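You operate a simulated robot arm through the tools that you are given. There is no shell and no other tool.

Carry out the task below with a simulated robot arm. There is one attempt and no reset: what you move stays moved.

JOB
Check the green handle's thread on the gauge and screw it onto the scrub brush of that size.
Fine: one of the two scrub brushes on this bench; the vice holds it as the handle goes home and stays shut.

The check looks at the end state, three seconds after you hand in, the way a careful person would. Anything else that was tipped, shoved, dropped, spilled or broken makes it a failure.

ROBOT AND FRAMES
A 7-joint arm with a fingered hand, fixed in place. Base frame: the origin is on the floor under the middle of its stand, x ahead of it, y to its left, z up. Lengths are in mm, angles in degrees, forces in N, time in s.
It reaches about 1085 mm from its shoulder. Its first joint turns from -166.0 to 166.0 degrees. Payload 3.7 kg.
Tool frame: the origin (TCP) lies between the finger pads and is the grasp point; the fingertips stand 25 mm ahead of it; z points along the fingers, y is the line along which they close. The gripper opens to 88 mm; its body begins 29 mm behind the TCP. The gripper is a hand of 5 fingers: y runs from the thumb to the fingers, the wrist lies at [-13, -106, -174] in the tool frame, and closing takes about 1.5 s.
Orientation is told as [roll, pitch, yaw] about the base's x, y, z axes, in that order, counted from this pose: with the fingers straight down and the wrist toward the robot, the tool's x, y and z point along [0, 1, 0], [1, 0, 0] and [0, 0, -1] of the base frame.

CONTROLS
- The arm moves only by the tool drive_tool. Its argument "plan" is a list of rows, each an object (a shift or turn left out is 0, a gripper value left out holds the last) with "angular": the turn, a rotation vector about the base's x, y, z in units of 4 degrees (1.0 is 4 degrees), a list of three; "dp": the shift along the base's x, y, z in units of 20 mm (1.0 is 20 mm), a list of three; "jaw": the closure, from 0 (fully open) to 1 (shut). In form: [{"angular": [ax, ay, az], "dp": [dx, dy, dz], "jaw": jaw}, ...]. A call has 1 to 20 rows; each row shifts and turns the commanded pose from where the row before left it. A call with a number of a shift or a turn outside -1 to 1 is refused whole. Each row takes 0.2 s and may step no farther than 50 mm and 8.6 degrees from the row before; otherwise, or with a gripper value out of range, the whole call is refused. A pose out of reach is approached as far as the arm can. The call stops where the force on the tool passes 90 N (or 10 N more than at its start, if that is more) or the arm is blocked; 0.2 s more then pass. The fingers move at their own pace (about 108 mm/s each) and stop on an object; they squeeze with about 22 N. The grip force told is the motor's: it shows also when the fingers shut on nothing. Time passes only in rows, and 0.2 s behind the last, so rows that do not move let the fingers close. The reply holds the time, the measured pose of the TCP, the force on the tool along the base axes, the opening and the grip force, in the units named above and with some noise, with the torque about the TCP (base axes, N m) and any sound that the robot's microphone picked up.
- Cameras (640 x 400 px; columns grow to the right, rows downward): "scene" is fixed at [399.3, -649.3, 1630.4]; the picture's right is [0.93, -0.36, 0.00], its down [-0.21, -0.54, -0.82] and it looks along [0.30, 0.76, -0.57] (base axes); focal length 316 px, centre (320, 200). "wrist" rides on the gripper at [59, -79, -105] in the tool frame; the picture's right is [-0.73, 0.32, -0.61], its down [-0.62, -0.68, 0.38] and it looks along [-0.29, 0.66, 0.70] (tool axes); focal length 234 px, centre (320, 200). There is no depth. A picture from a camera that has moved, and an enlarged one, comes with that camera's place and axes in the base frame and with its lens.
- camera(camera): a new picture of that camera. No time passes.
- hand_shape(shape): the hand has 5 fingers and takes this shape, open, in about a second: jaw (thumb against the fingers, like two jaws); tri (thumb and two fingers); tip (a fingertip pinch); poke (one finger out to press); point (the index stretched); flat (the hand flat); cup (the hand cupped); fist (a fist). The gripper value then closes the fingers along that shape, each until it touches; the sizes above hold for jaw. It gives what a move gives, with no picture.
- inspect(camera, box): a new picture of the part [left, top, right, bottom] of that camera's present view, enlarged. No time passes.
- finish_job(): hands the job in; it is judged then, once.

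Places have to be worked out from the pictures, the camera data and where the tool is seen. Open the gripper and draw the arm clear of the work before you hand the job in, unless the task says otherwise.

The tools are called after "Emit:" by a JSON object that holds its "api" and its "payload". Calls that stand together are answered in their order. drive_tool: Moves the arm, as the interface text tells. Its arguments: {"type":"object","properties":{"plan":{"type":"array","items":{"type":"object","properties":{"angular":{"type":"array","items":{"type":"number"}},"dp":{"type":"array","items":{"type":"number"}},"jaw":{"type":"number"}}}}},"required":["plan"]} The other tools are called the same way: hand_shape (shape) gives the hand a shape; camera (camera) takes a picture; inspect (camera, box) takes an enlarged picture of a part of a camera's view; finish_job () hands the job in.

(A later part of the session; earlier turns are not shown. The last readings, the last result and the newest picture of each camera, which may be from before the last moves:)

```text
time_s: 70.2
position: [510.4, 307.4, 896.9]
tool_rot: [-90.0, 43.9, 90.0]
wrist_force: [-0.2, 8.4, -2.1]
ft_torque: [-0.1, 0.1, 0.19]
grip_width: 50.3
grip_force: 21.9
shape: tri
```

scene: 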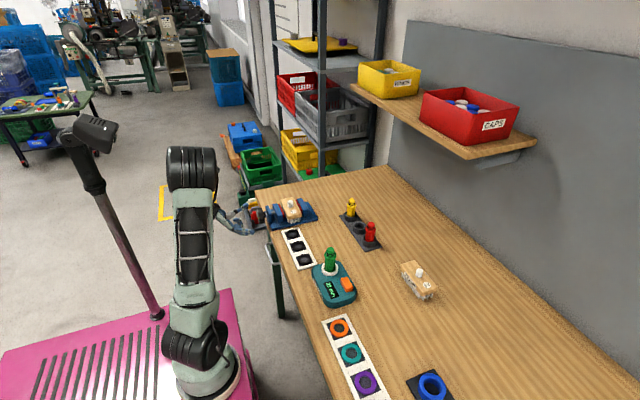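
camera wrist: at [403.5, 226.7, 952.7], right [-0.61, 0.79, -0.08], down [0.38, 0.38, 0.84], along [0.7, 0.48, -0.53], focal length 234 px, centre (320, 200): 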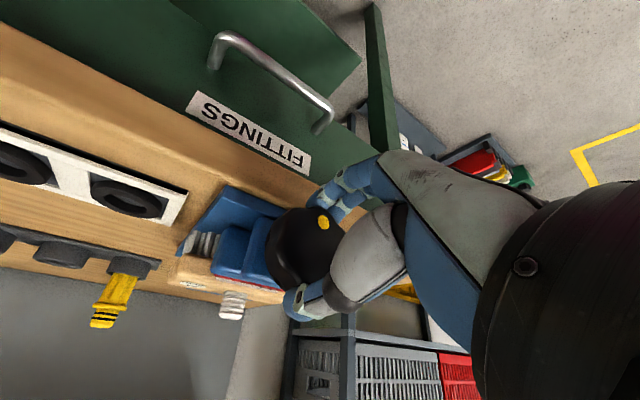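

Now I'll open the fingers and swing the hand back about the knob axis for another stroke.

Emit:
{"api": "drive_tool", "payload": {"plan": [{"jaw": 0}, {"jaw": 0}, {"jaw": 0}, {"angular": [-1, 0, 0]}, {"angular": [-1, 0, 0]}, {"angular": [-1, 0, 0]}, {"angular": [-1, 0, 0]}, {"angular": [-1, 0, 0]}, {"angular": [-1, 0, 0]}, {"angular": [-1, 0, 0]}, {"angular": [-1, 0, 0]}, {"angular": [-1, 0, 0]}, {"angular": [-1, 0, 0]}, {"angular": [-1, 0, 0]}, {"angular": [-1, 0, 0]}, {"angular": [-1, 0, 0]}, {"angular": [-1, 0, 0]}, {"angular": [-1, 0, 0]}, {"angular": [-1, 0, 0]}, {"angular": [-1, 0, 0]}]}}

Emit:
{"api": "drive_tool", "payload": {"plan": [{"angular": [-1, 0, 0]}, {"angular": [-1, 0, 0]}, {"angular": [-1, 0, 0]}, {"angular": [-1, 0, 0]}, {"angular": [-1, 0, 0]}, {"angular": [-1, 0, 0]}, {"angular": [-1, 0, 0]}, {"angular": [-1, 0, 0]}, {"angular": [-1, 0, 0]}, {"angular": [-1, 0, 0]}, {"angular": [-1, 0, 0]}, {"angular": [-1, 0, 0]}, {"angular": [-1, 0, 0]}, {"angular": [-1, 0, 0]}, {"angular": [-1, 0, 0]}]}}

Emit:
{"api": "camera", "payload": {"camera": "wrist"}}

Emit:
{"api": "inspect", "payload": {"camera": "scene", "box": [220, 180, 320, 250]}}

```text
time_s: 74.4
position: [510.2, 307.2, 896.4]
tool_rot: [90.1, 67.8, -89.9]
wrist_force: [-0.2, 0.2, 0.1]
ft_torque: [-0.02, -0.03, -0.01]
grip_width: 87.5
grip_force: 0.0
shape: tri
```

```text
time_s: 77.6
position: [511.6, 307.7, 895.8]
tool_rot: [90.0, 7.9, -90.0]
wrist_force: [-0.6, 0.1, 0.4]
ft_torque: [0.0, 0.03, 0.01]
grip_width: 87.7
grip_force: 0.1
shape: tri
```

```text
taken
camera wrist: at [403.6, 376.9, 965.1], right [-0.61, -0.22, -0.76], down [0.38, 0.76, -0.52], along [0.7, -0.61, -0.38], focal length 234 px, centre (320, 200)
```

wrist: 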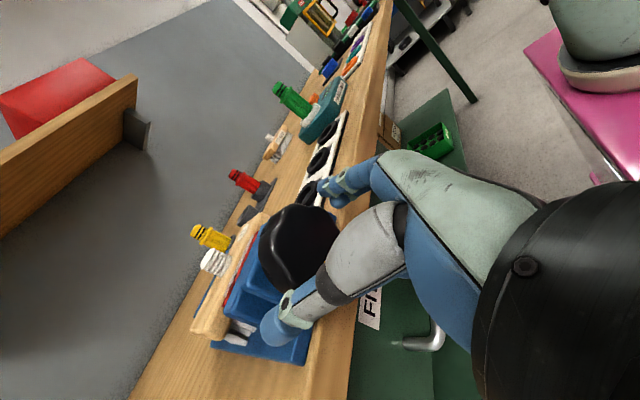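

```text
5.71 times, centred on (270, 215) of scene
camera zoom: at [399.3, -649.3, 1630.4], right [0.93, -0.36, 0.0], down [-0.21, -0.54, -0.82], along [0.3, 0.76, -0.57], focal length 1808 px, centre (606, 114)
```

zoom: 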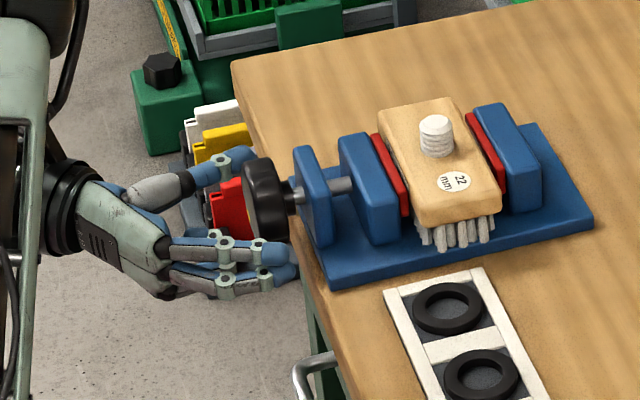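

The jaw holds its advance. I'll take a slightly longer stroke this time: roll back 20° more, grip, then turn.

Emit:
{"api": "drive_tool", "payload": {"plan": [{"angular": [-1, 0, 0]}, {"angular": [-1, 0, 0]}, {"angular": [-1, 0, 0]}, {"angular": [-1, 0, 0]}, {"angular": [-1, 0, 0]}]}}

Emit:
{"api": "inspect", "payload": {"camera": "scene", "box": [220, 180, 320, 250]}}

```text
time_s: 78.8
position: [510.0, 308.3, 895.6]
tool_rot: [90.1, -12.0, -90.0]
wrist_force: [0.5, 0.0, -0.6]
ft_torque: [-0.02, 0.03, -0.02]
grip_width: 87.5
grip_force: 0.0
shape: tri
```

```text
5.71 times, centred on (270, 215) of scene
camera zoom: at [399.3, -649.3, 1630.4], right [0.93, -0.36, 0.0], down [-0.21, -0.54, -0.82], along [0.3, 0.76, -0.57], focal length 1808 px, centre (606, 114)
```

zoom: 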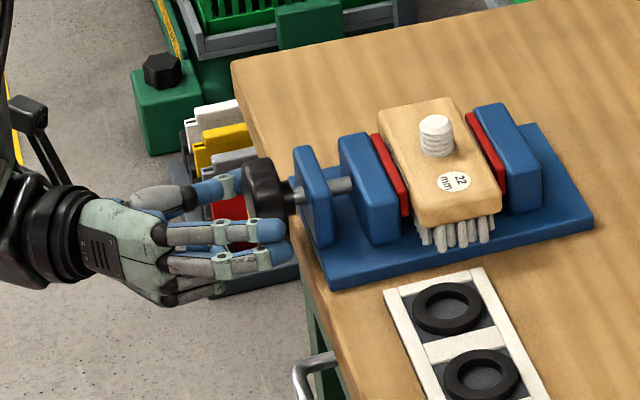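

Emit:
{"api": "drive_tool", "payload": {"plan": [{"jaw": 0.5}, {"jaw": 1.0}, {"jaw": 1.0}, {"jaw": 1.0}, {"angular": [1, 0, 0]}, {"angular": [1, 0, 0]}, {"angular": [1, 0, 0]}, {"angular": [1, 0, 0]}, {"angular": [1, 0, 0]}, {"angular": [1, 0, 0]}, {"angular": [1, 0, 0]}, {"angular": [1, 0, 0]}, {"angular": [1, 0, 0]}, {"angular": [1, 0, 0]}, {"angular": [1, 0, 0]}, {"angular": [1, 0, 0]}, {"angular": [1, 0, 0]}, {"angular": [1, 0, 0]}, {"angular": [1, 0, 0]}, {"angular": [1, 0, 0]}]}}

Emit:
{"api": "drive_tool", "payload": {"plan": [{"angular": [1, 0, 0]}, {"angular": [1, 0, 0]}, {"angular": [1, 0, 0]}, {"angular": [1, 0, 0]}, {"angular": [1, 0, 0]}, {"angular": [1, 0, 0]}, {"angular": [1, 0, 0]}, {"angular": [1, 0, 0]}, {"angular": [1, 0, 0]}, {"angular": [1, 0, 0]}, {"angular": [1, 0, 0]}, {"angular": [1, 0, 0]}, {"angular": [1, 0, 0]}, {"angular": [1, 0, 0]}, {"angular": [1, 0, 0]}, {"angular": [1, 0, 0]}, {"angular": [1, 0, 0]}, {"angular": [1, 0, 0]}, {"angular": [1, 0, 0]}, {"angular": [1, 0, 0]}]}}

Emit:
{"api": "inspect", "payload": {"camera": "scene", "box": [220, 180, 320, 250]}}

Emit:
{"api": "camera", "payload": {"camera": "wrist"}}

```text
time_s: 83.0
position: [511.3, 308.3, 896.0]
tool_rot: [90.1, 52.1, -90.0]
wrist_force: [3.8, 6.3, 0.6]
ft_torque: [-0.09, 0.04, 0.04]
grip_width: 48.7
grip_force: 21.7
shape: tri
```

```text
time_s: 87.2
position: [510.3, 307.1, 895.4]
tool_rot: [-89.9, 48.0, 89.9]
wrist_force: [6.1, 11.8, 0.5]
ft_torque: [-0.04, 0.13, 0.3]
grip_width: 49.4
grip_force: 22.0
shape: tri
```

```text
5.71 times, centred on (270, 215) of scene
camera zoom: at [399.3, -649.3, 1630.4], right [0.93, -0.36, 0.0], down [-0.21, -0.54, -0.82], along [0.3, 0.76, -0.57], focal length 1808 px, centre (606, 114)
```

zoom: 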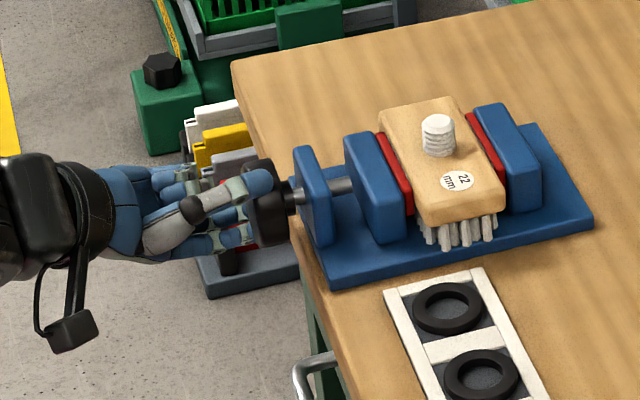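

```text
taken
camera wrist: at [403.4, 210.7, 915.2], right [-0.61, 0.76, 0.25], down [0.38, 0.01, 0.92], along [0.7, 0.66, -0.29], focal length 234 px, centre (320, 200)
```

wrist: 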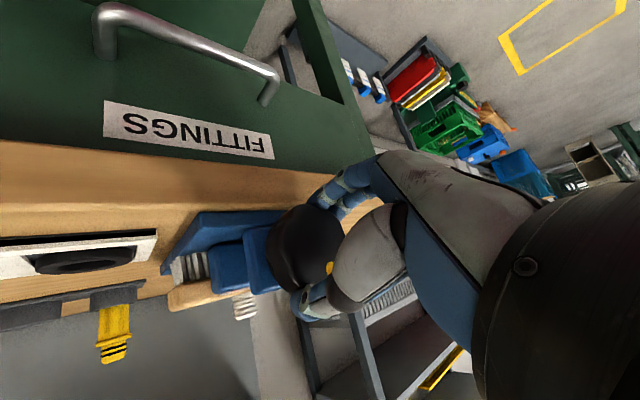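

The jaw has reached the brush and is pushing it toward the fixed pad. Another stroke: release, swing back, regrip.

Emit:
{"api": "drive_tool", "payload": {"plan": [{"jaw": 0}, {"jaw": 0}, {"jaw": 0}, {"angular": [-1, 0, 0]}, {"angular": [-1, 0, 0]}, {"angular": [-1, 0, 0]}, {"angular": [-1, 0, 0]}, {"angular": [-1, 0, 0]}, {"angular": [-1, 0, 0]}, {"angular": [-1, 0, 0]}, {"angular": [-1, 0, 0]}, {"angular": [-1, 0, 0]}, {"angular": [-1, 0, 0]}, {"angular": [-1, 0, 0]}, {"angular": [-1, 0, 0]}, {"angular": [-1, 0, 0]}, {"angular": [-1, 0, 0]}, {"angular": [-1, 0, 0]}, {"angular": [-1, 0, 0]}, {"angular": [-1, 0, 0]}]}}

Emit:
{"api": "drive_tool", "payload": {"plan": [{"angular": [-1, 0, 0]}, {"angular": [-1, 0, 0]}, {"angular": [-1, 0, 0]}, {"angular": [-1, 0, 0]}, {"angular": [-1, 0, 0]}, {"angular": [-1, 0, 0]}, {"angular": [-1, 0, 0]}, {"angular": [-1, 0, 0]}, {"angular": [-1, 0, 0]}, {"angular": [-1, 0, 0]}, {"angular": [-1, 0, 0]}, {"angular": [-1, 0, 0]}, {"angular": [-1, 0, 0]}, {"angular": [-1, 0, 0]}, {"angular": [-1, 0, 0]}, {"angular": [-1, 0, 0]}, {"angular": [-1, 0, 0]}, {"angular": [-1, 0, 0]}, {"angular": [-1, 0, 0]}]}}

Emit:
{"api": "camera", "payload": {"camera": "wrist"}}

Emit:
{"api": "inspect", "payload": {"camera": "scene", "box": [220, 180, 320, 250]}}

```text
time_s: 91.4
position: [510.6, 307.4, 895.8]
tool_rot: [90.0, 63.9, -90.0]
wrist_force: [1.0, -1.4, -0.6]
ft_torque: [-0.02, 0.0, -0.02]
grip_width: 87.8
grip_force: 0.0
shape: tri
```

```text
time_s: 95.4
position: [511.0, 307.7, 896.5]
tool_rot: [90.0, -12.0, -90.0]
wrist_force: [0.4, 0.3, -0.6]
ft_torque: [0.0, -0.01, 0.01]
grip_width: 87.7
grip_force: 0.1
shape: tri
```

```text
taken
camera wrist: at [403.7, 396.1, 937.0], right [-0.61, -0.47, -0.64], down [0.38, 0.54, -0.75], along [0.7, -0.7, -0.15], focal length 234 px, centre (320, 200)
```

wrist: 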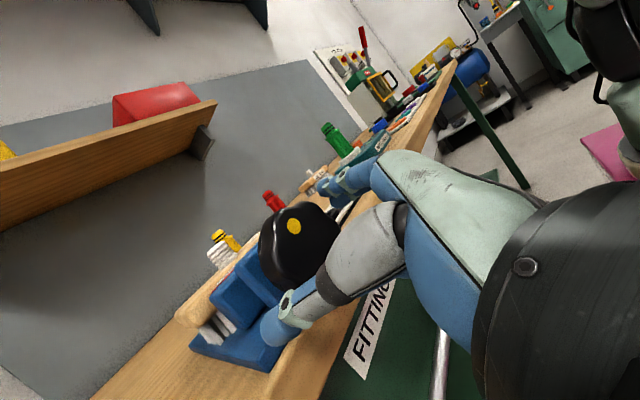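

```text
5.71 times, centred on (270, 215) of scene
camera zoom: at [399.3, -649.3, 1630.4], right [0.93, -0.36, 0.0], down [-0.21, -0.54, -0.82], along [0.3, 0.76, -0.57], focal length 1808 px, centre (606, 114)
```

zoom: 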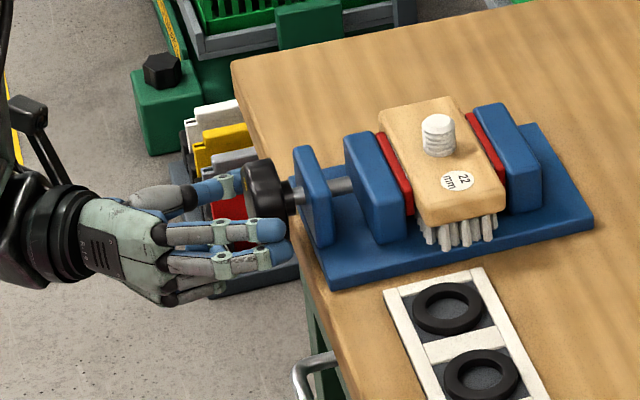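

Emit:
{"api": "drive_tool", "payload": {"plan": [{"jaw": 0.5}, {"jaw": 1.0}, {"jaw": 1.0}, {"jaw": 1.0}, {"angular": [1, 0, 0]}, {"angular": [1, 0, 0]}, {"angular": [1, 0, 0]}, {"angular": [1, 0, 0]}, {"angular": [1, 0, 0]}, {"angular": [1, 0, 0]}, {"angular": [1, 0, 0]}, {"angular": [1, 0, 0]}, {"angular": [1, 0, 0]}, {"angular": [1, 0, 0]}, {"angular": [1, 0, 0]}, {"angular": [1, 0, 0]}, {"angular": [1, 0, 0]}, {"angular": [1, 0, 0]}, {"angular": [1, 0, 0]}, {"angular": [1, 0, 0]}]}}

Emit:
{"api": "inspect", "payload": {"camera": "scene", "box": [220, 180, 320, 250]}}

Emit:
{"api": "camera", "payload": {"camera": "wrist"}}

```text
time_s: 99.6
position: [510.8, 307.3, 895.1]
tool_rot: [90.1, 52.1, -90.0]
wrist_force: [3.0, 5.0, 1.8]
ft_torque: [-0.1, 0.03, -0.01]
grip_width: 49.1
grip_force: 22.4
shape: tri
```

```text
5.71 times, centred on (270, 215) of scene
camera zoom: at [399.3, -649.3, 1630.4], right [0.93, -0.36, 0.0], down [-0.21, -0.54, -0.82], along [0.3, 0.76, -0.57], focal length 1808 px, centre (606, 114)
```

zoom: 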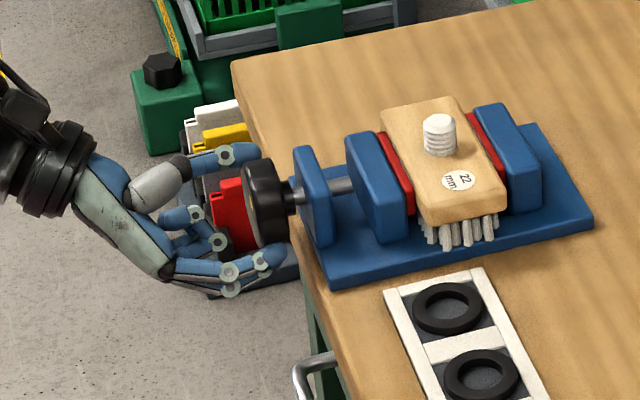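

```text
taken
camera wrist: at [403.7, 309.3, 994.2], right [-0.61, 0.37, -0.7], down [0.38, 0.91, 0.15], along [0.7, -0.18, -0.7], focal length 234 px, centre (320, 200)
```

wrist: 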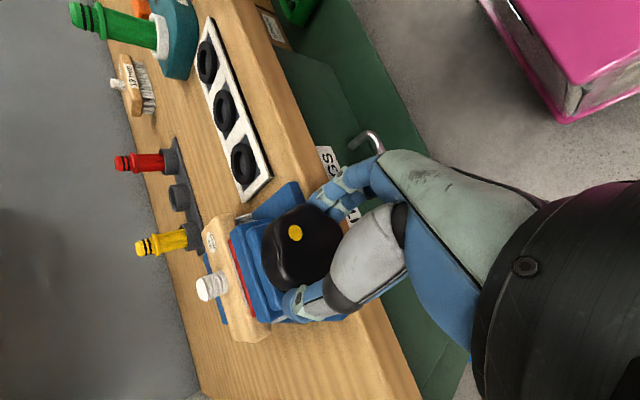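

It's still turning easily, so I'll continue the stroke.

Emit:
{"api": "drive_tool", "payload": {"plan": [{"angular": [1, 0, 0]}, {"angular": [1, 0, 0]}, {"angular": [1, 0, 0]}, {"angular": [1, 0, 0]}, {"angular": [1, 0, 0]}, {"angular": [1, 0, 0]}, {"angular": [1, 0, 0]}, {"angular": [1, 0, 0]}, {"angular": [1, 0, 0]}, {"angular": [1, 0, 0]}, {"angular": [1, 0, 0]}, {"angular": [1, 0, 0]}, {"angular": [1, 0, 0]}, {"angular": [1, 0, 0]}, {"angular": [1, 0, 0]}, {"angular": [1, 0, 0]}, {"angular": [1, 0, 0]}, {"angular": [1, 0, 0]}, {"angular": [1, 0, 0]}, {"angular": [1, 0, 0]}]}}

Emit:
{"api": "inspect", "payload": {"camera": "scene", "box": [260, 185, 330, 240]}}

Emit:
{"api": "inspect", "payload": {"camera": "wrist", "box": [140, 150, 360, 350]}}

```text
time_s: 103.8
position: [510.6, 307.7, 895.6]
tool_rot: [-89.9, 47.8, 90.0]
wrist_force: [6.9, 6.6, -3.1]
ft_torque: [-0.35, 0.32, 0.16]
grip_width: 48.6
grip_force: 22.0
shape: tri
```

```text
7.27 times, centred on (295, 212) of scene
camera zoom: at [399.3, -649.3, 1630.4], right [0.93, -0.36, 0.0], down [-0.21, -0.54, -0.82], along [0.3, 0.76, -0.57], focal length 2301 px, centre (502, 109)
```

zoom: 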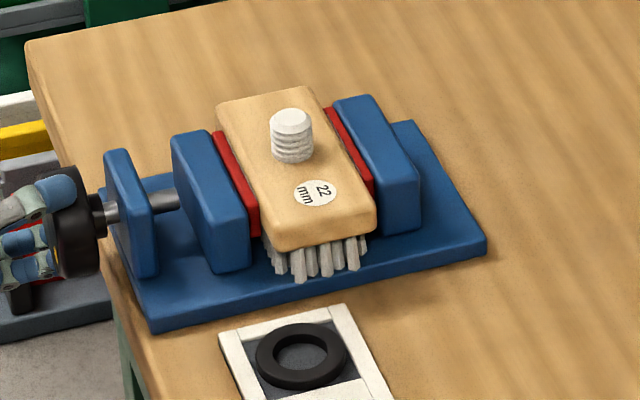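

```text
2.00 times, centred on (250, 250) of wrist
camera zoom: at [403.6, 210.4, 914.9], right [-0.61, 0.76, 0.25], down [0.38, 0.01, 0.92], along [0.7, 0.66, -0.29], focal length 468 px, centre (460, 100)
```

zoom: 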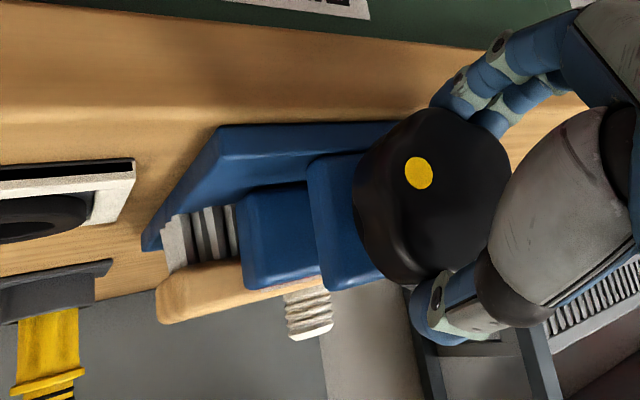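

The torque about the screw axis has risen (-0.35 N·m) and the brush now looks pinched between both red pads. I'll do one more stroke to make it tight.

Emit:
{"api": "drive_tool", "payload": {"plan": [{"jaw": 0}, {"jaw": 0}, {"jaw": 0}, {"angular": [-1, 0, 0]}, {"angular": [-1, 0, 0]}, {"angular": [-1, 0, 0]}, {"angular": [-1, 0, 0]}, {"angular": [-1, 0, 0]}, {"angular": [-1, 0, 0]}, {"angular": [-1, 0, 0]}, {"angular": [-1, 0, 0]}, {"angular": [-1, 0, 0]}, {"angular": [-1, 0, 0]}, {"angular": [-1, 0, 0]}, {"angular": [-1, 0, 0]}, {"angular": [-1, 0, 0]}, {"angular": [-1, 0, 0]}, {"angular": [-1, 0, 0]}, {"angular": [-1, 0, 0]}, {"angular": [-1, 0, 0]}]}}

Emit:
{"api": "drive_tool", "payload": {"plan": [{"angular": [-1, 0, 0]}, {"angular": [-1, 0, 0]}, {"angular": [-1, 0, 0]}, {"angular": [-1, 0, 0]}, {"angular": [-1, 0, 0]}, {"angular": [-1, 0, 0]}, {"angular": [-1, 0, 0]}, {"angular": [-1, 0, 0]}, {"jaw": 0.5}, {"jaw": 1.0}, {"jaw": 1.0}, {"jaw": 1.0}, {"jaw": 1.0}]}}

Emit:
{"api": "camera", "payload": {"camera": "wrist"}}

Emit:
{"api": "inspect", "payload": {"camera": "scene", "box": [260, 185, 330, 240]}}

```text
time_s: 108.0
position: [509.7, 307.9, 895.8]
tool_rot: [90.1, 63.9, -90.0]
wrist_force: [-0.6, -0.1, -0.7]
ft_torque: [0.02, 0.03, -0.01]
grip_width: 87.6
grip_force: 0.1
shape: tri
```

```text
time_s: 110.8
position: [510.3, 307.7, 894.8]
tool_rot: [90.0, 32.0, -89.9]
wrist_force: [1.6, 2.0, 0.7]
ft_torque: [-0.08, 0.04, 0.0]
grip_width: 49.7
grip_force: 22.0
shape: tri
```

```text
taken
camera wrist: at [403.5, 342.8, 987.3], right [-0.61, 0.11, -0.79], down [0.38, 0.91, -0.17], along [0.7, -0.4, -0.59], focal length 234 px, centre (320, 200)
```

wrist: 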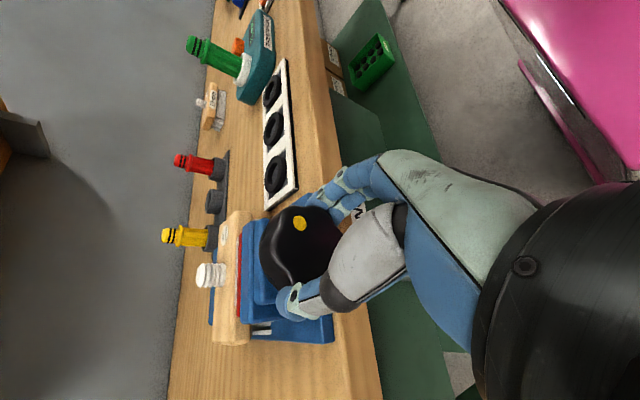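

```text
7.27 times, centred on (295, 212) of scene
camera zoom: at [399.3, -649.3, 1630.4], right [0.93, -0.36, 0.0], down [-0.21, -0.54, -0.82], along [0.3, 0.76, -0.57], focal length 2301 px, centre (502, 109)
```

zoom: 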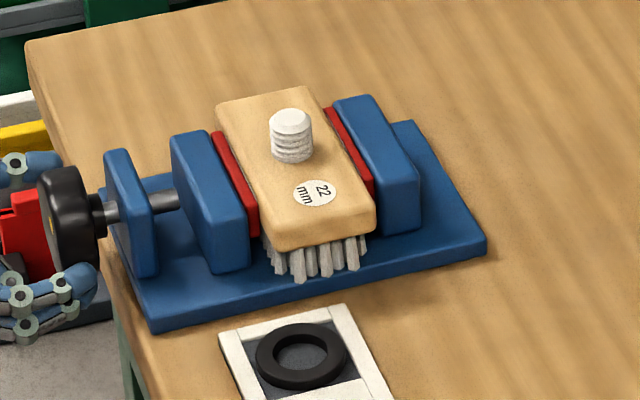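

Emit:
{"api": "drive_tool", "payload": {"plan": [{"angular": [1, 0, 0]}, {"angular": [1, 0, 0]}, {"angular": [1, 0, 0]}, {"angular": [1, 0, 0]}, {"angular": [1, 0, 0]}, {"angular": [1, 0, 0]}, {"angular": [1, 0, 0]}, {"angular": [1, 0, 0]}]}}

Emit:
{"api": "camera", "payload": {"camera": "wrist"}}

Emit:
{"api": "inspect", "payload": {"camera": "scene", "box": [260, 185, 330, 240]}}

```text
time_s: 112.6
position: [509.8, 307.4, 896.3]
tool_rot: [90.0, 64.1, -90.0]
wrist_force: [2.3, -0.3, -0.4]
ft_torque: [-0.24, 0.09, -0.1]
grip_width: 48.7
grip_force: 21.6
shape: tri
```

```text
taken
camera wrist: at [403.7, 288.7, 992.5], right [-0.61, 0.51, -0.61], down [0.38, 0.86, 0.34], along [0.7, -0.03, -0.72], focal length 234 px, centre (320, 200)
```

wrist: 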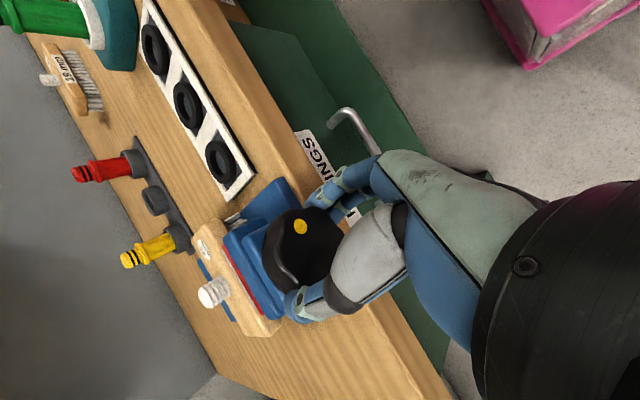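

```text
7.27 times, centred on (295, 212) of scene
camera zoom: at [399.3, -649.3, 1630.4], right [0.93, -0.36, 0.0], down [-0.21, -0.54, -0.82], along [0.3, 0.76, -0.57], focal length 2301 px, centre (502, 109)
```

zoom: 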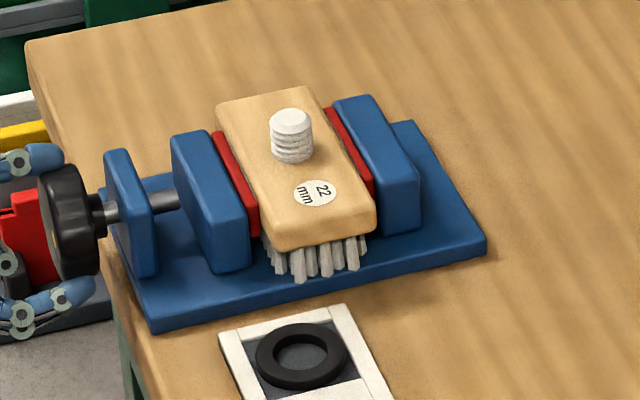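

Emit:
{"api": "drive_tool", "payload": {"plan": [{"angular": [1, 0, 0]}, {"angular": [1, 0, 0]}, {"angular": [1, 0, 0]}, {"angular": [1, 0, 0]}, {"angular": [1, 0, 0]}, {"angular": [1, 0, 0]}, {"angular": [1, 0, 0]}, {"angular": [1, 0, 0]}, {"angular": [1, 0, 0]}, {"angular": [1, 0, 0]}]}}

Emit:
{"api": "camera", "payload": {"camera": "wrist"}}

Emit:
{"api": "inspect", "payload": {"camera": "scene", "box": [260, 185, 330, 240]}}

```text
time_s: 114.8
position: [510.4, 306.8, 895.8]
tool_rot: [-89.8, 75.8, 90.0]
wrist_force: [3.5, -0.5, -4.9]
ft_torque: [-0.37, 0.28, -0.04]
grip_width: 48.8
grip_force: 22.3
shape: tri
```

```text
taken
camera wrist: at [403.8, 230.8, 958.1], right [-0.61, 0.78, -0.14], down [0.38, 0.44, 0.81], along [0.7, 0.44, -0.57], focal length 234 px, centre (320, 200)
```

wrist: 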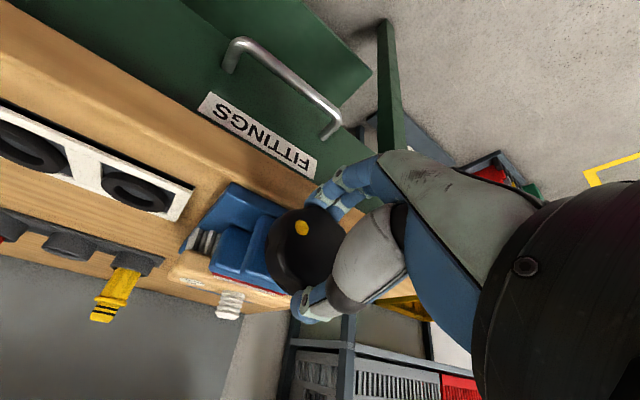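

```text
7.27 times, centred on (295, 212) of scene
camera zoom: at [399.3, -649.3, 1630.4], right [0.93, -0.36, 0.0], down [-0.21, -0.54, -0.82], along [0.3, 0.76, -0.57], focal length 2301 px, centre (502, 109)
```

zoom: 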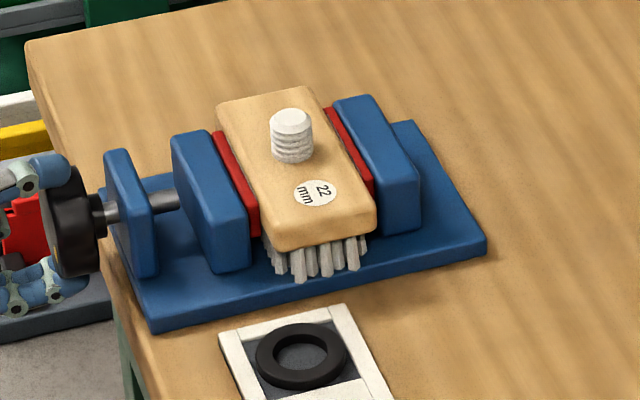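

The jaw no longer advances while the torque climbs, so the brush is clamped. I'll turn a bit further, then release and check whether the knob holds its angle.

Emit:
{"api": "drive_tool", "payload": {"plan": [{"angular": [1, 0, 0]}, {"angular": [1, 0, 0]}, {"angular": [1, 0, 0]}, {"angular": [1, 0, 0]}, {"angular": [1, 0, 0]}, {"angular": [1, 0, 0]}, {"angular": [1, 0, 0]}]}}

Emit:
{"api": "inspect", "payload": {"camera": "wrist", "box": [140, 150, 360, 350]}}

Emit:
{"api": "inspect", "payload": {"camera": "scene", "box": [260, 185, 330, 240]}}

```text
time_s: 116.4
position: [510.6, 307.9, 894.7]
tool_rot: [-89.9, 47.9, 90.1]
wrist_force: [5.0, 3.1, -7.0]
ft_torque: [-0.44, 0.36, 0.14]
grip_width: 48.5
grip_force: 22.1
shape: tri
```

```text
2.00 times, centred on (250, 250) of wrist
camera zoom: at [403.6, 210.5, 915.1], right [-0.61, 0.76, 0.25], down [0.38, 0.01, 0.92], along [0.7, 0.66, -0.29], focal length 468 px, centre (460, 100)
```

zoom: 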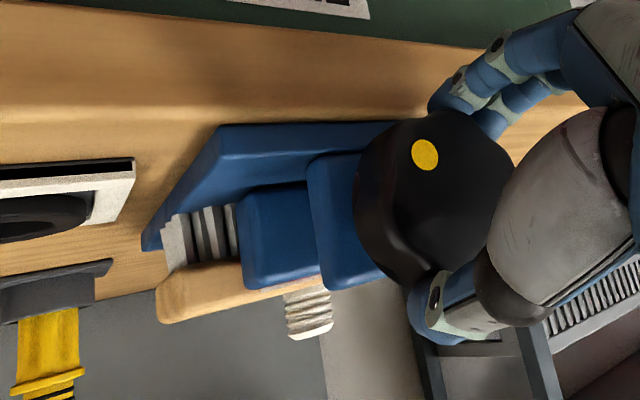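

```text
7.27 times, centred on (295, 212) of scene
camera zoom: at [399.3, -649.3, 1630.4], right [0.93, -0.36, 0.0], down [-0.21, -0.54, -0.82], along [0.3, 0.76, -0.57], focal length 2301 px, centre (502, 109)
```

zoom: 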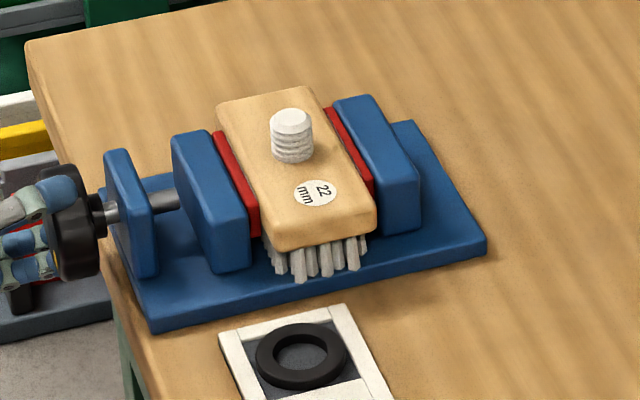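

Torque is now 0.44 N·m. I'll open the fingers in place and see whether the knob stays.

Emit:
{"api": "drive_tool", "payload": {"plan": [{"jaw": 0}, {"jaw": 0}, {"jaw": 0}, {"jaw": 0}]}}

Emit:
{"api": "inspect", "payload": {"camera": "wrist", "box": [140, 150, 360, 350]}}

Emit:
{"api": "inspect", "payload": {"camera": "scene", "box": [260, 185, 330, 240]}}

```text
time_s: 117.4
position: [508.5, 307.8, 895.7]
tool_rot: [-89.9, 48.0, 90.1]
wrist_force: [0.8, -0.1, 0.4]
ft_torque: [-0.01, 0.01, 0.03]
grip_width: 87.7
grip_force: 0.0
shape: tri
```

```text
2.00 times, centred on (250, 250) of wrist
camera zoom: at [403.3, 210.2, 915.4], right [-0.61, 0.76, 0.25], down [0.38, 0.01, 0.92], along [0.7, 0.66, -0.29], focal length 468 px, centre (460, 100)
```

zoom: 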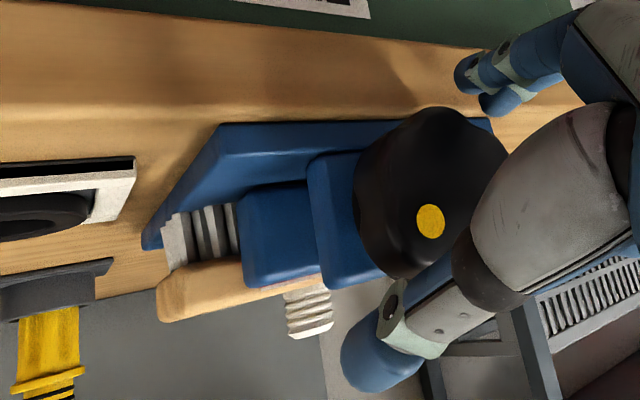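

```text
7.27 times, centred on (295, 212) of scene
camera zoom: at [399.3, -649.3, 1630.4], right [0.93, -0.36, 0.0], down [-0.21, -0.54, -0.82], along [0.3, 0.76, -0.57], focal length 2301 px, centre (502, 109)
```

zoom: 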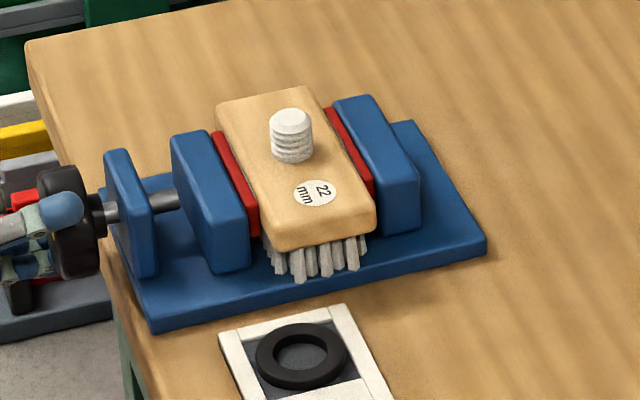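

On release the knob eased back to about 144°, just past first contact, but the jaws stay closed on the brush, so the vice holds. I'll back the hand away from the knob, then raise it.

Emit:
{"api": "drive_tool", "payload": {"plan": [{"dp": [-0.5, 0, 0]}, {"dp": [-0.7, 0, 0]}, {"dp": [-0.9, 0, 0]}, {"dp": [0, 0, 0.5]}, {"dp": [0, 0, 1]}, {"dp": [0, 0, 1]}, {"dp": [0, 0, 1]}, {"dp": [0, 0, 1]}, {"dp": [0, 0, 1]}, {"dp": [0, 0, 1]}]}}

Emit:
{"api": "inspect", "payload": {"camera": "wrist", "box": [0, 0, 320, 400]}}

Emit:
{"api": "inspect", "payload": {"camera": "scene", "box": [240, 185, 330, 245]}}

```text
time_s: 119.6
position: [467.9, 306.6, 1026.1]
tool_rot: [-90.0, 47.9, 90.0]
wrist_force: [-0.3, -0.4, 0.0]
ft_torque: [0.0, 0.01, 0.01]
grip_width: 88.0
grip_force: 0.0
shape: tri
```

```text
1.00 times, centred on (160, 200) of wrist (not enlarged: the box is as wide or as high as the picture)
camera zoom: at [361.8, 209.7, 1045.3], right [-0.61, 0.76, 0.25], down [0.38, 0.01, 0.92], along [0.7, 0.65, -0.29], focal length 234 px, centre (480, 200)
```

zoom: 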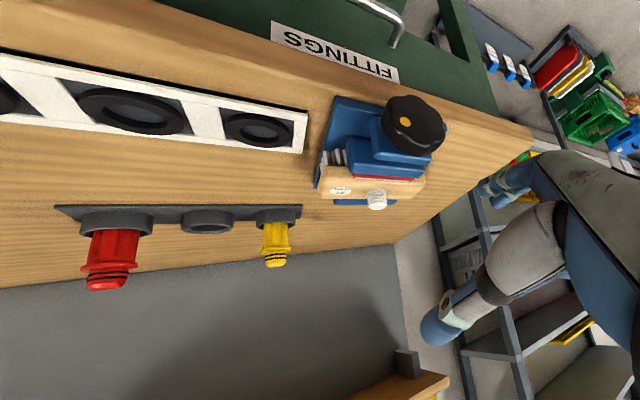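

```text
6.67 times, centred on (285, 215) of scene
camera zoom: at [399.3, -649.3, 1630.4], right [0.93, -0.36, 0.0], down [-0.21, -0.54, -0.82], along [0.3, 0.76, -0.57], focal length 2109 px, centre (553, 100)
```

zoom: 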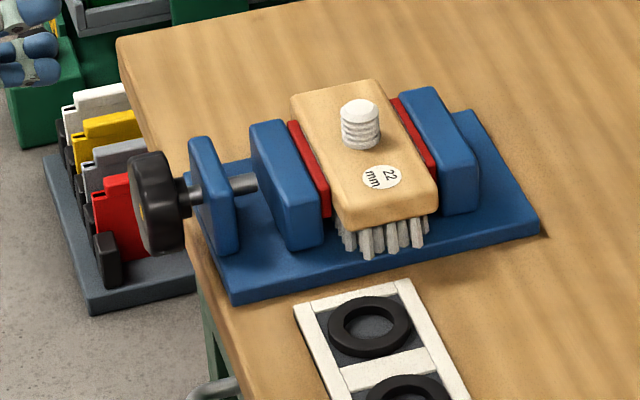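

The brush is clearly clamped between both pads. Now I'll raise the hand and pitch the fingers back down while moving up and away from the vice.

Emit:
{"api": "drive_tool", "payload": {"plan": [{"angular": [0, 1, 0], "dp": [0.3, -0.2, 0.8]}, {"angular": [0, 1, 0], "dp": [0.3, -0.2, 0.8]}, {"angular": [0, 1, 0], "dp": [0.3, -0.2, 0.8]}, {"angular": [0, 1, 0], "dp": [0.3, -0.2, 0.8]}, {"angular": [0, 1, 0], "dp": [0.3, -0.2, 0.8]}, {"angular": [0, 1, 0], "dp": [0.3, -0.2, 0.5]}, {"angular": [0, 1, 0], "dp": [0.3, -0.2, 0.5]}, {"angular": [0, 1, 0], "dp": [0.3, -0.2, 0]}, {"angular": [0, 1, 0], "dp": [0.3, -0.2, 0]}, {"angular": [0, 1, 0], "dp": [0.3, -0.2, 0]}, {"angular": [0, 1, 0], "dp": [0.3, -0.2, 0]}]}}

Emit:
{"api": "camera", "payload": {"camera": "scene"}}

```text
time_s: 122.0
position: [534.6, 263.7, 1127.1]
tool_rot: [-34.5, 32.3, 127.7]
wrist_force: [-0.1, 0.2, 0.2]
ft_torque: [-0.01, 0.06, 0.01]
grip_width: 87.7
grip_force: 0.0
shape: tri
```

```text
taken
```

scene: 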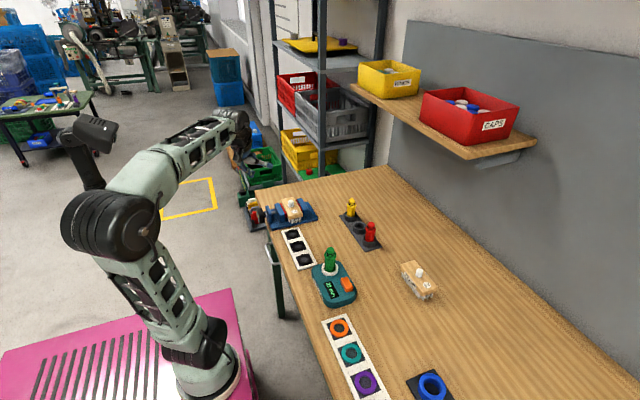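

Emit:
{"api": "drive_tool", "payload": {"plan": [{"angular": [0, 1, 0], "dp": [0.4, 0, 0]}, {"angular": [0, 1, 0], "dp": [0.4, 0, 0]}, {"angular": [0, 1, 0], "dp": [0.4, 0, 0]}, {"angular": [0, 1, 0], "dp": [0.4, 0, 0]}, {"angular": [0, 1, 0], "dp": [0.4, 0, 0]}, {"angular": [0, 1, 0], "dp": [0.4, 0, 0]}, {"angular": [0, 1, 0], "dp": [0.4, 0, 0]}, {"angular": [0, 1, 0], "dp": [0.4, 0, 0]}, {"angular": [0, 1, 0], "dp": [0.4, 0, 0]}, {"angular": [0, 1, 0], "dp": [0.4, 0, 0]}, {"angular": [0, 1, 0], "dp": [0.4, 0, 0]}, {"angular": [0, 0.5, 0], "dp": [0.4, 0, 0]}]}}

Emit:
{"api": "camera", "payload": {"camera": "scene"}}

```text
time_s: 124.6
position: [630.5, 264.4, 1126.8]
tool_rot: [0.0, 0.0, 138.1]
wrist_force: [-0.5, -0.8, -0.3]
ft_torque: [0.01, -0.03, -0.01]
grip_width: 87.6
grip_force: 0.1
shape: tri
```

```text
taken
```

scene: 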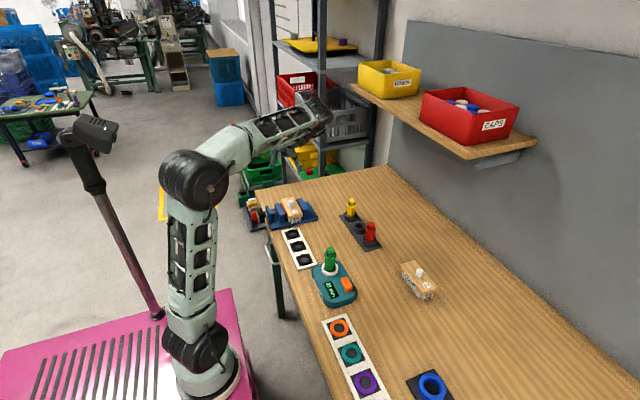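

The hand is now pointing straight down at yaw 138°, which gives plenty of clockwise stroke later. I'll change to the jaw shape, since the handle's top needs room in the palm, and move above the gauge.

Emit:
{"api": "hand_shape", "payload": {"shape": "jaw"}}

Emit:
{"api": "drive_tool", "payload": {"plan": [{"dp": [0.137, -0.967, 0], "angular": [0, 0, -1]}, {"dp": [0.137, -0.967, 0], "angular": [0, 0, -1]}, {"dp": [0.137, -0.967, 0], "angular": [0, 0, -1]}, {"dp": [0.137, -0.967, 0], "angular": [0, 0, -1]}, {"dp": [0.137, -0.967, 0], "angular": [0, 0, -1]}, {"dp": [0.137, -0.967, 0], "angular": [0, 0, -1]}, {"dp": [0.137, -0.967, 0], "angular": [0, 0, -1]}, {"dp": [0.137, -0.967, 0], "angular": [0, 0, -1]}, {"dp": [0.137, -0.967, 0], "angular": [0, 0, -1]}, {"dp": [0.137, -0.967, 0], "angular": [0, 0, -1]}, {"dp": [0.137, -0.967, 0], "angular": [0, 0, -1]}, {"dp": [0.137, -0.967, 0], "angular": [0, 0, -1]}, {"dp": [0.137, -0.967, -0.4]}, {"dp": [0.137, -0.967, -0.4]}, {"dp": [0.137, -0.967, -0.4]}]}}

Emit:
{"api": "camera", "payload": {"camera": "wrist"}}

Emit:
{"api": "camera", "payload": {"camera": "scene"}}

```text
time_s: 125.5
position: [630.6, 263.9, 1126.1]
tool_rot: [0.0, -0.1, 138.0]
wrist_force: [-0.2, 0.0, 0.0]
ft_torque: [0.04, 0.01, 0.02]
grip_width: 87.7
grip_force: 0.0
shape: jaw
```

```text
time_s: 128.7
position: [671.8, -24.3, 1102.3]
tool_rot: [-0.1, 0.0, 90.0]
wrist_force: [0.3, 0.1, 0.4]
ft_torque: [0.03, -0.01, -0.04]
grip_width: 87.5
grip_force: 0.0
shape: jaw
```

```text
taken
camera wrist: at [610.7, -105.8, 1206.9], right [0.73, 0.32, 0.61], down [0.62, -0.68, -0.38], along [0.29, 0.66, -0.7], focal length 234 px, centre (320, 200)
```

wrist: 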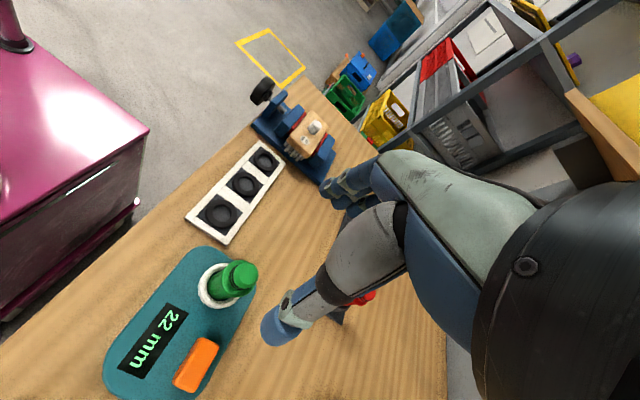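

```text
taken
```

scene: 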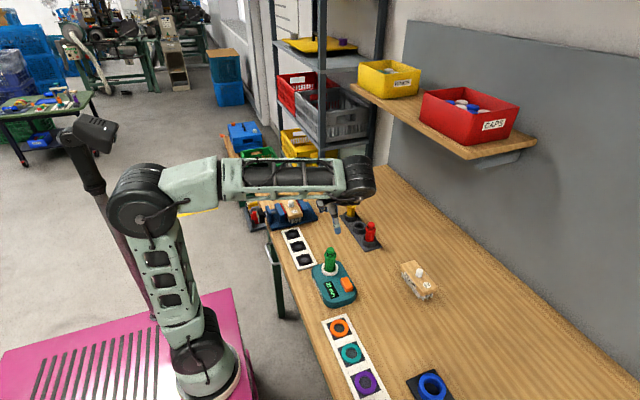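

I'm above the gauge at yaw 90°. I'll zoom in on the handle from this new viewpoint to fix its axis precisely.

Emit:
{"api": "inspect", "payload": {"camera": "wrist", "box": [170, 230, 300, 330]}}

Emit:
{"api": "inspect", "payload": {"camera": "wrist", "box": [240, 70, 360, 190]}}

Emit:
{"api": "inspect", "payload": {"camera": "scene", "box": [290, 190, 380, 280]}}

```text
4.00 times, centred on (235, 280) of wrist
camera zoom: at [610.7, -105.8, 1206.9], right [0.73, 0.32, 0.61], down [0.62, -0.68, -0.38], along [0.29, 0.66, -0.7], focal length 937 px, centre (660, -120)
```

zoom: 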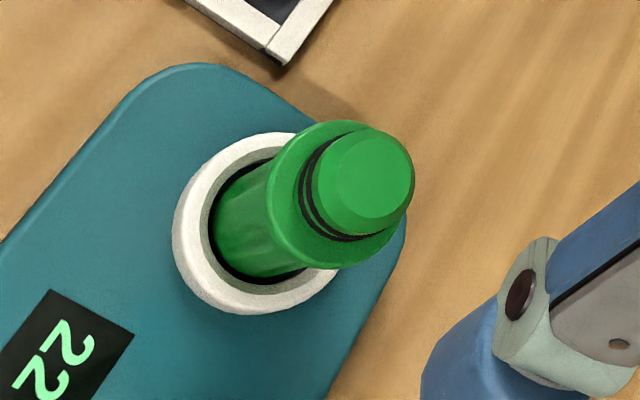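

```text
3.33 times, centred on (300, 130) of wrist
camera zoom: at [610.7, -105.8, 1206.9], right [0.73, 0.32, 0.61], down [0.62, -0.68, -0.38], along [0.29, 0.66, -0.7], focal length 781 px, centre (387, 433)
```

zoom: 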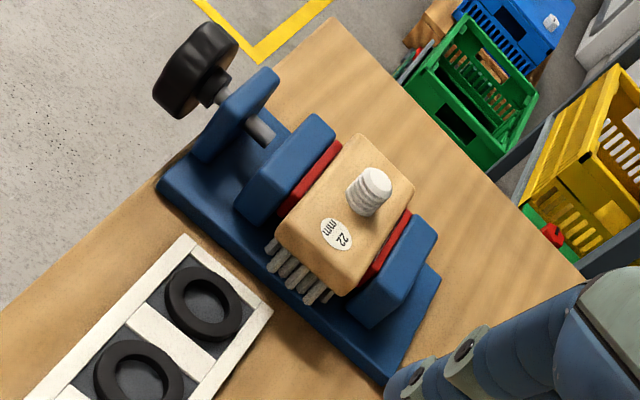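

```text
4.44 times, centred on (335, 235) of scene
camera zoom: at [399.3, -649.3, 1630.4], right [0.93, -0.36, 0.0], down [-0.21, -0.54, -0.82], along [0.3, 0.76, -0.57], focal length 1406 px, centre (253, 44)
```

zoom: 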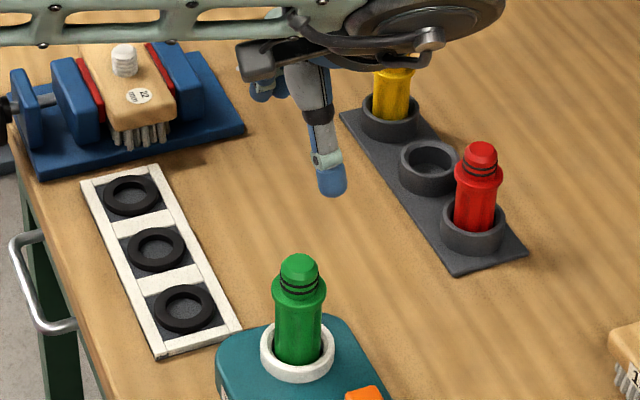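

The handle axis is refined to about (673, -25.7) with its top at z ≈ 970. I'll descend over it, pausing just above the top to check centring.

Emit:
{"api": "drive_tool", "payload": {"plan": [{"dp": [0.06, -0.07, -0.9]}, {"dp": [0, 0, -1]}, {"dp": [0, 0, -1]}, {"dp": [0, 0, -1]}, {"dp": [0, 0, -1]}]}}

Emit:
{"api": "camera", "payload": {"camera": "wrist"}}

Emit:
{"api": "inspect", "payload": {"camera": "scene", "box": [300, 220, 380, 290]}}

```text
time_s: 129.9
position: [671.3, -28.2, 1003.9]
tool_rot: [0.1, 0.0, 89.9]
wrist_force: [-0.6, 0.0, -0.1]
ft_torque: [0.01, 0.05, 0.02]
grip_width: 87.8
grip_force: 0.1
shape: jaw
```

```text
taken
camera wrist: at [611.5, -107.3, 1108.3], right [0.73, 0.32, 0.61], down [0.62, -0.68, -0.38], along [0.29, 0.66, -0.7], focal length 234 px, centre (320, 200)
```

wrist: 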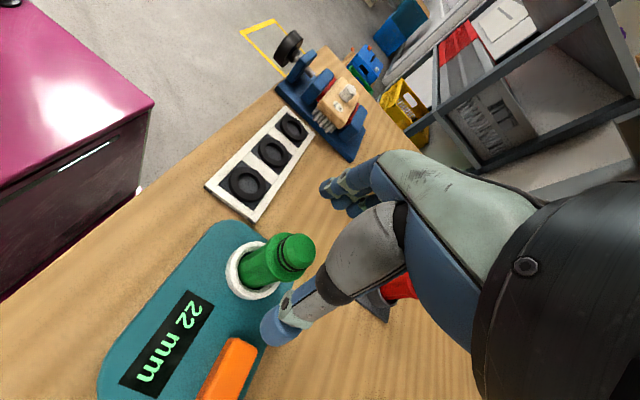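

```text
5.71 times, centred on (340, 255) of scene
camera zoom: at [399.3, -649.3, 1630.4], right [0.93, -0.36, 0.0], down [-0.21, -0.54, -0.82], along [0.3, 0.76, -0.57], focal length 1808 px, centre (206, -114)
```

zoom: 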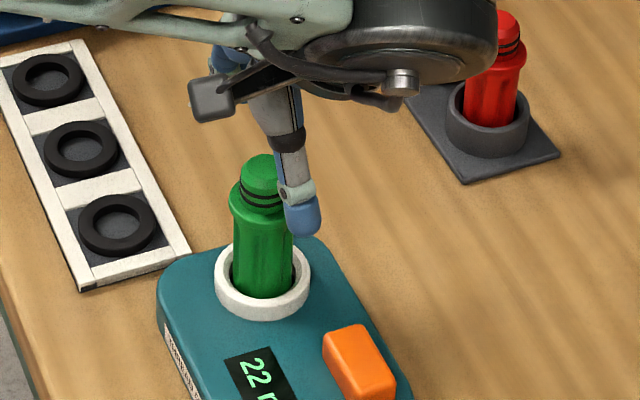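

Emit:
{"api": "inspect", "payload": {"camera": "wrist", "box": [210, 190, 350, 350]}}

```text
2.50 times, centred on (280, 270) of wrist
camera zoom: at [611.5, -107.3, 1108.3], right [0.73, 0.32, 0.61], down [0.62, -0.68, -0.38], along [0.29, 0.66, -0.7], focal length 585 px, centre (420, 25)
```

zoom: 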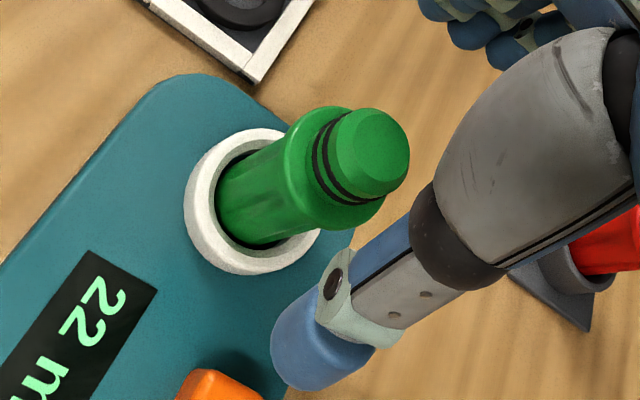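

Confirmed: the handle top is at (673.4, -25.7). I'll correct by +2 in x and +2.5 in y and descend around the handle to TCP z ≈ 951.

Emit:
{"api": "drive_tool", "payload": {"plan": [{"dp": [0.1, 0.12, -0.3]}, {"dp": [0, 0, -0.6]}, {"dp": [0, 0, -0.6]}, {"dp": [0, 0, -0.6]}, {"dp": [0, 0, -0.4]}]}}

Emit:
{"api": "camera", "payload": {"camera": "wrist"}}

Emit:
{"api": "inspect", "payload": {"camera": "scene", "box": [300, 220, 380, 290]}}

```text
time_s: 131.1
position: [674.1, -25.3, 954.1]
tool_rot: [0.1, 0.0, 90.0]
wrist_force: [1.1, 0.2, 0.6]
ft_torque: [-0.02, 0.01, -0.01]
grip_width: 87.8
grip_force: 0.0
shape: jaw
```

```text
taken
camera wrist: at [613.3, -105.4, 1058.8], right [0.73, 0.32, 0.61], down [0.62, -0.68, -0.38], along [0.29, 0.66, -0.7], focal length 234 px, centre (320, 200)
```

wrist: 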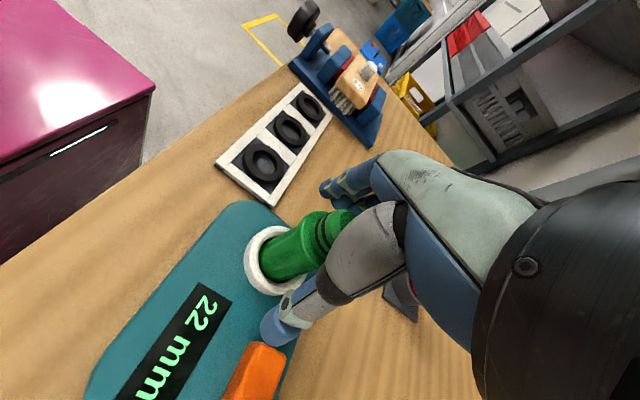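

```text
5.71 times, centred on (340, 255) of scene
camera zoom: at [399.3, -649.3, 1630.4], right [0.93, -0.36, 0.0], down [-0.21, -0.54, -0.82], along [0.3, 0.76, -0.57], focal length 1808 px, centre (206, -114)
```

zoom: 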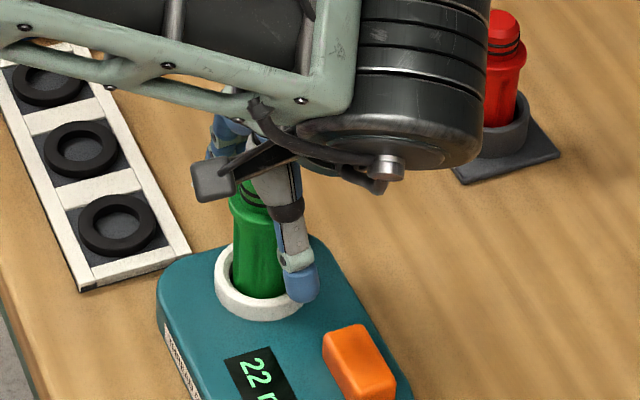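

Centred with no contact. I'll close the hand on the handle.

Emit:
{"api": "drive_tool", "payload": {"plan": [{"dp": [0, 0, -0.1], "jaw": 0.3}, {"jaw": 0.5}, {"jaw": 0.7}, {"jaw": 1.0}, {"jaw": 1.0}, {"jaw": 1.0}, {"jaw": 1.0}]}}

Emit:
{"api": "inspect", "payload": {"camera": "wrist", "box": [220, 150, 400, 350]}}

Emit:
{"api": "inspect", "payload": {"camera": "scene", "box": [300, 220, 380, 290]}}

```text
time_s: 132.7
position: [674.2, -23.8, 951.9]
tool_rot: [0.0, 0.0, 89.9]
wrist_force: [0.2, 0.9, 0.4]
ft_torque: [0.02, -0.01, -0.02]
grip_width: 25.3
grip_force: 21.9
shape: jaw
```

```text
2.00 times, centred on (310, 250) of wrist
camera zoom: at [613.4, -105.1, 1056.8], right [0.73, 0.32, 0.61], down [0.62, -0.68, -0.38], along [0.29, 0.66, -0.7], focal length 468 px, centre (340, 100)
```

zoom: 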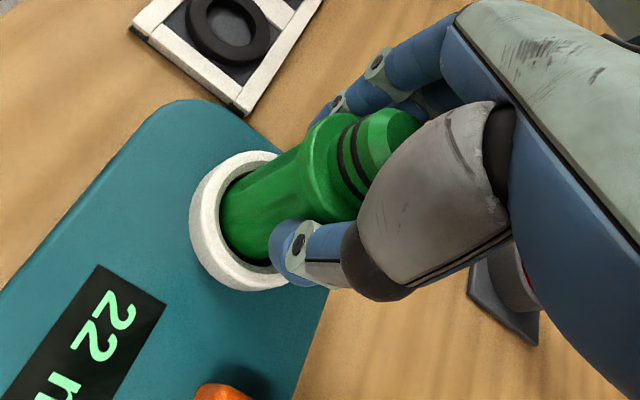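

```text
5.71 times, centred on (340, 255) of scene
camera zoom: at [399.3, -649.3, 1630.4], right [0.93, -0.36, 0.0], down [-0.21, -0.54, -0.82], along [0.3, 0.76, -0.57], focal length 1808 px, centre (206, -114)
```

zoom: 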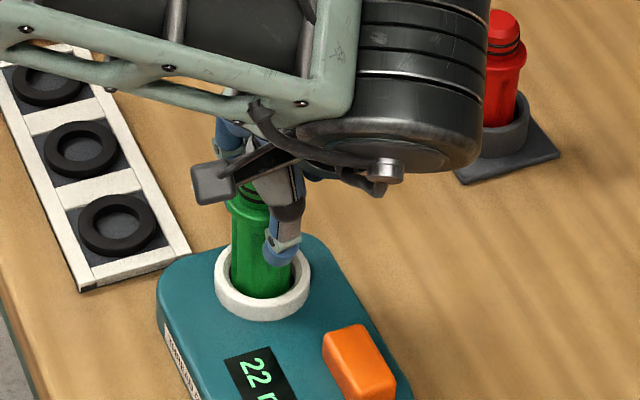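

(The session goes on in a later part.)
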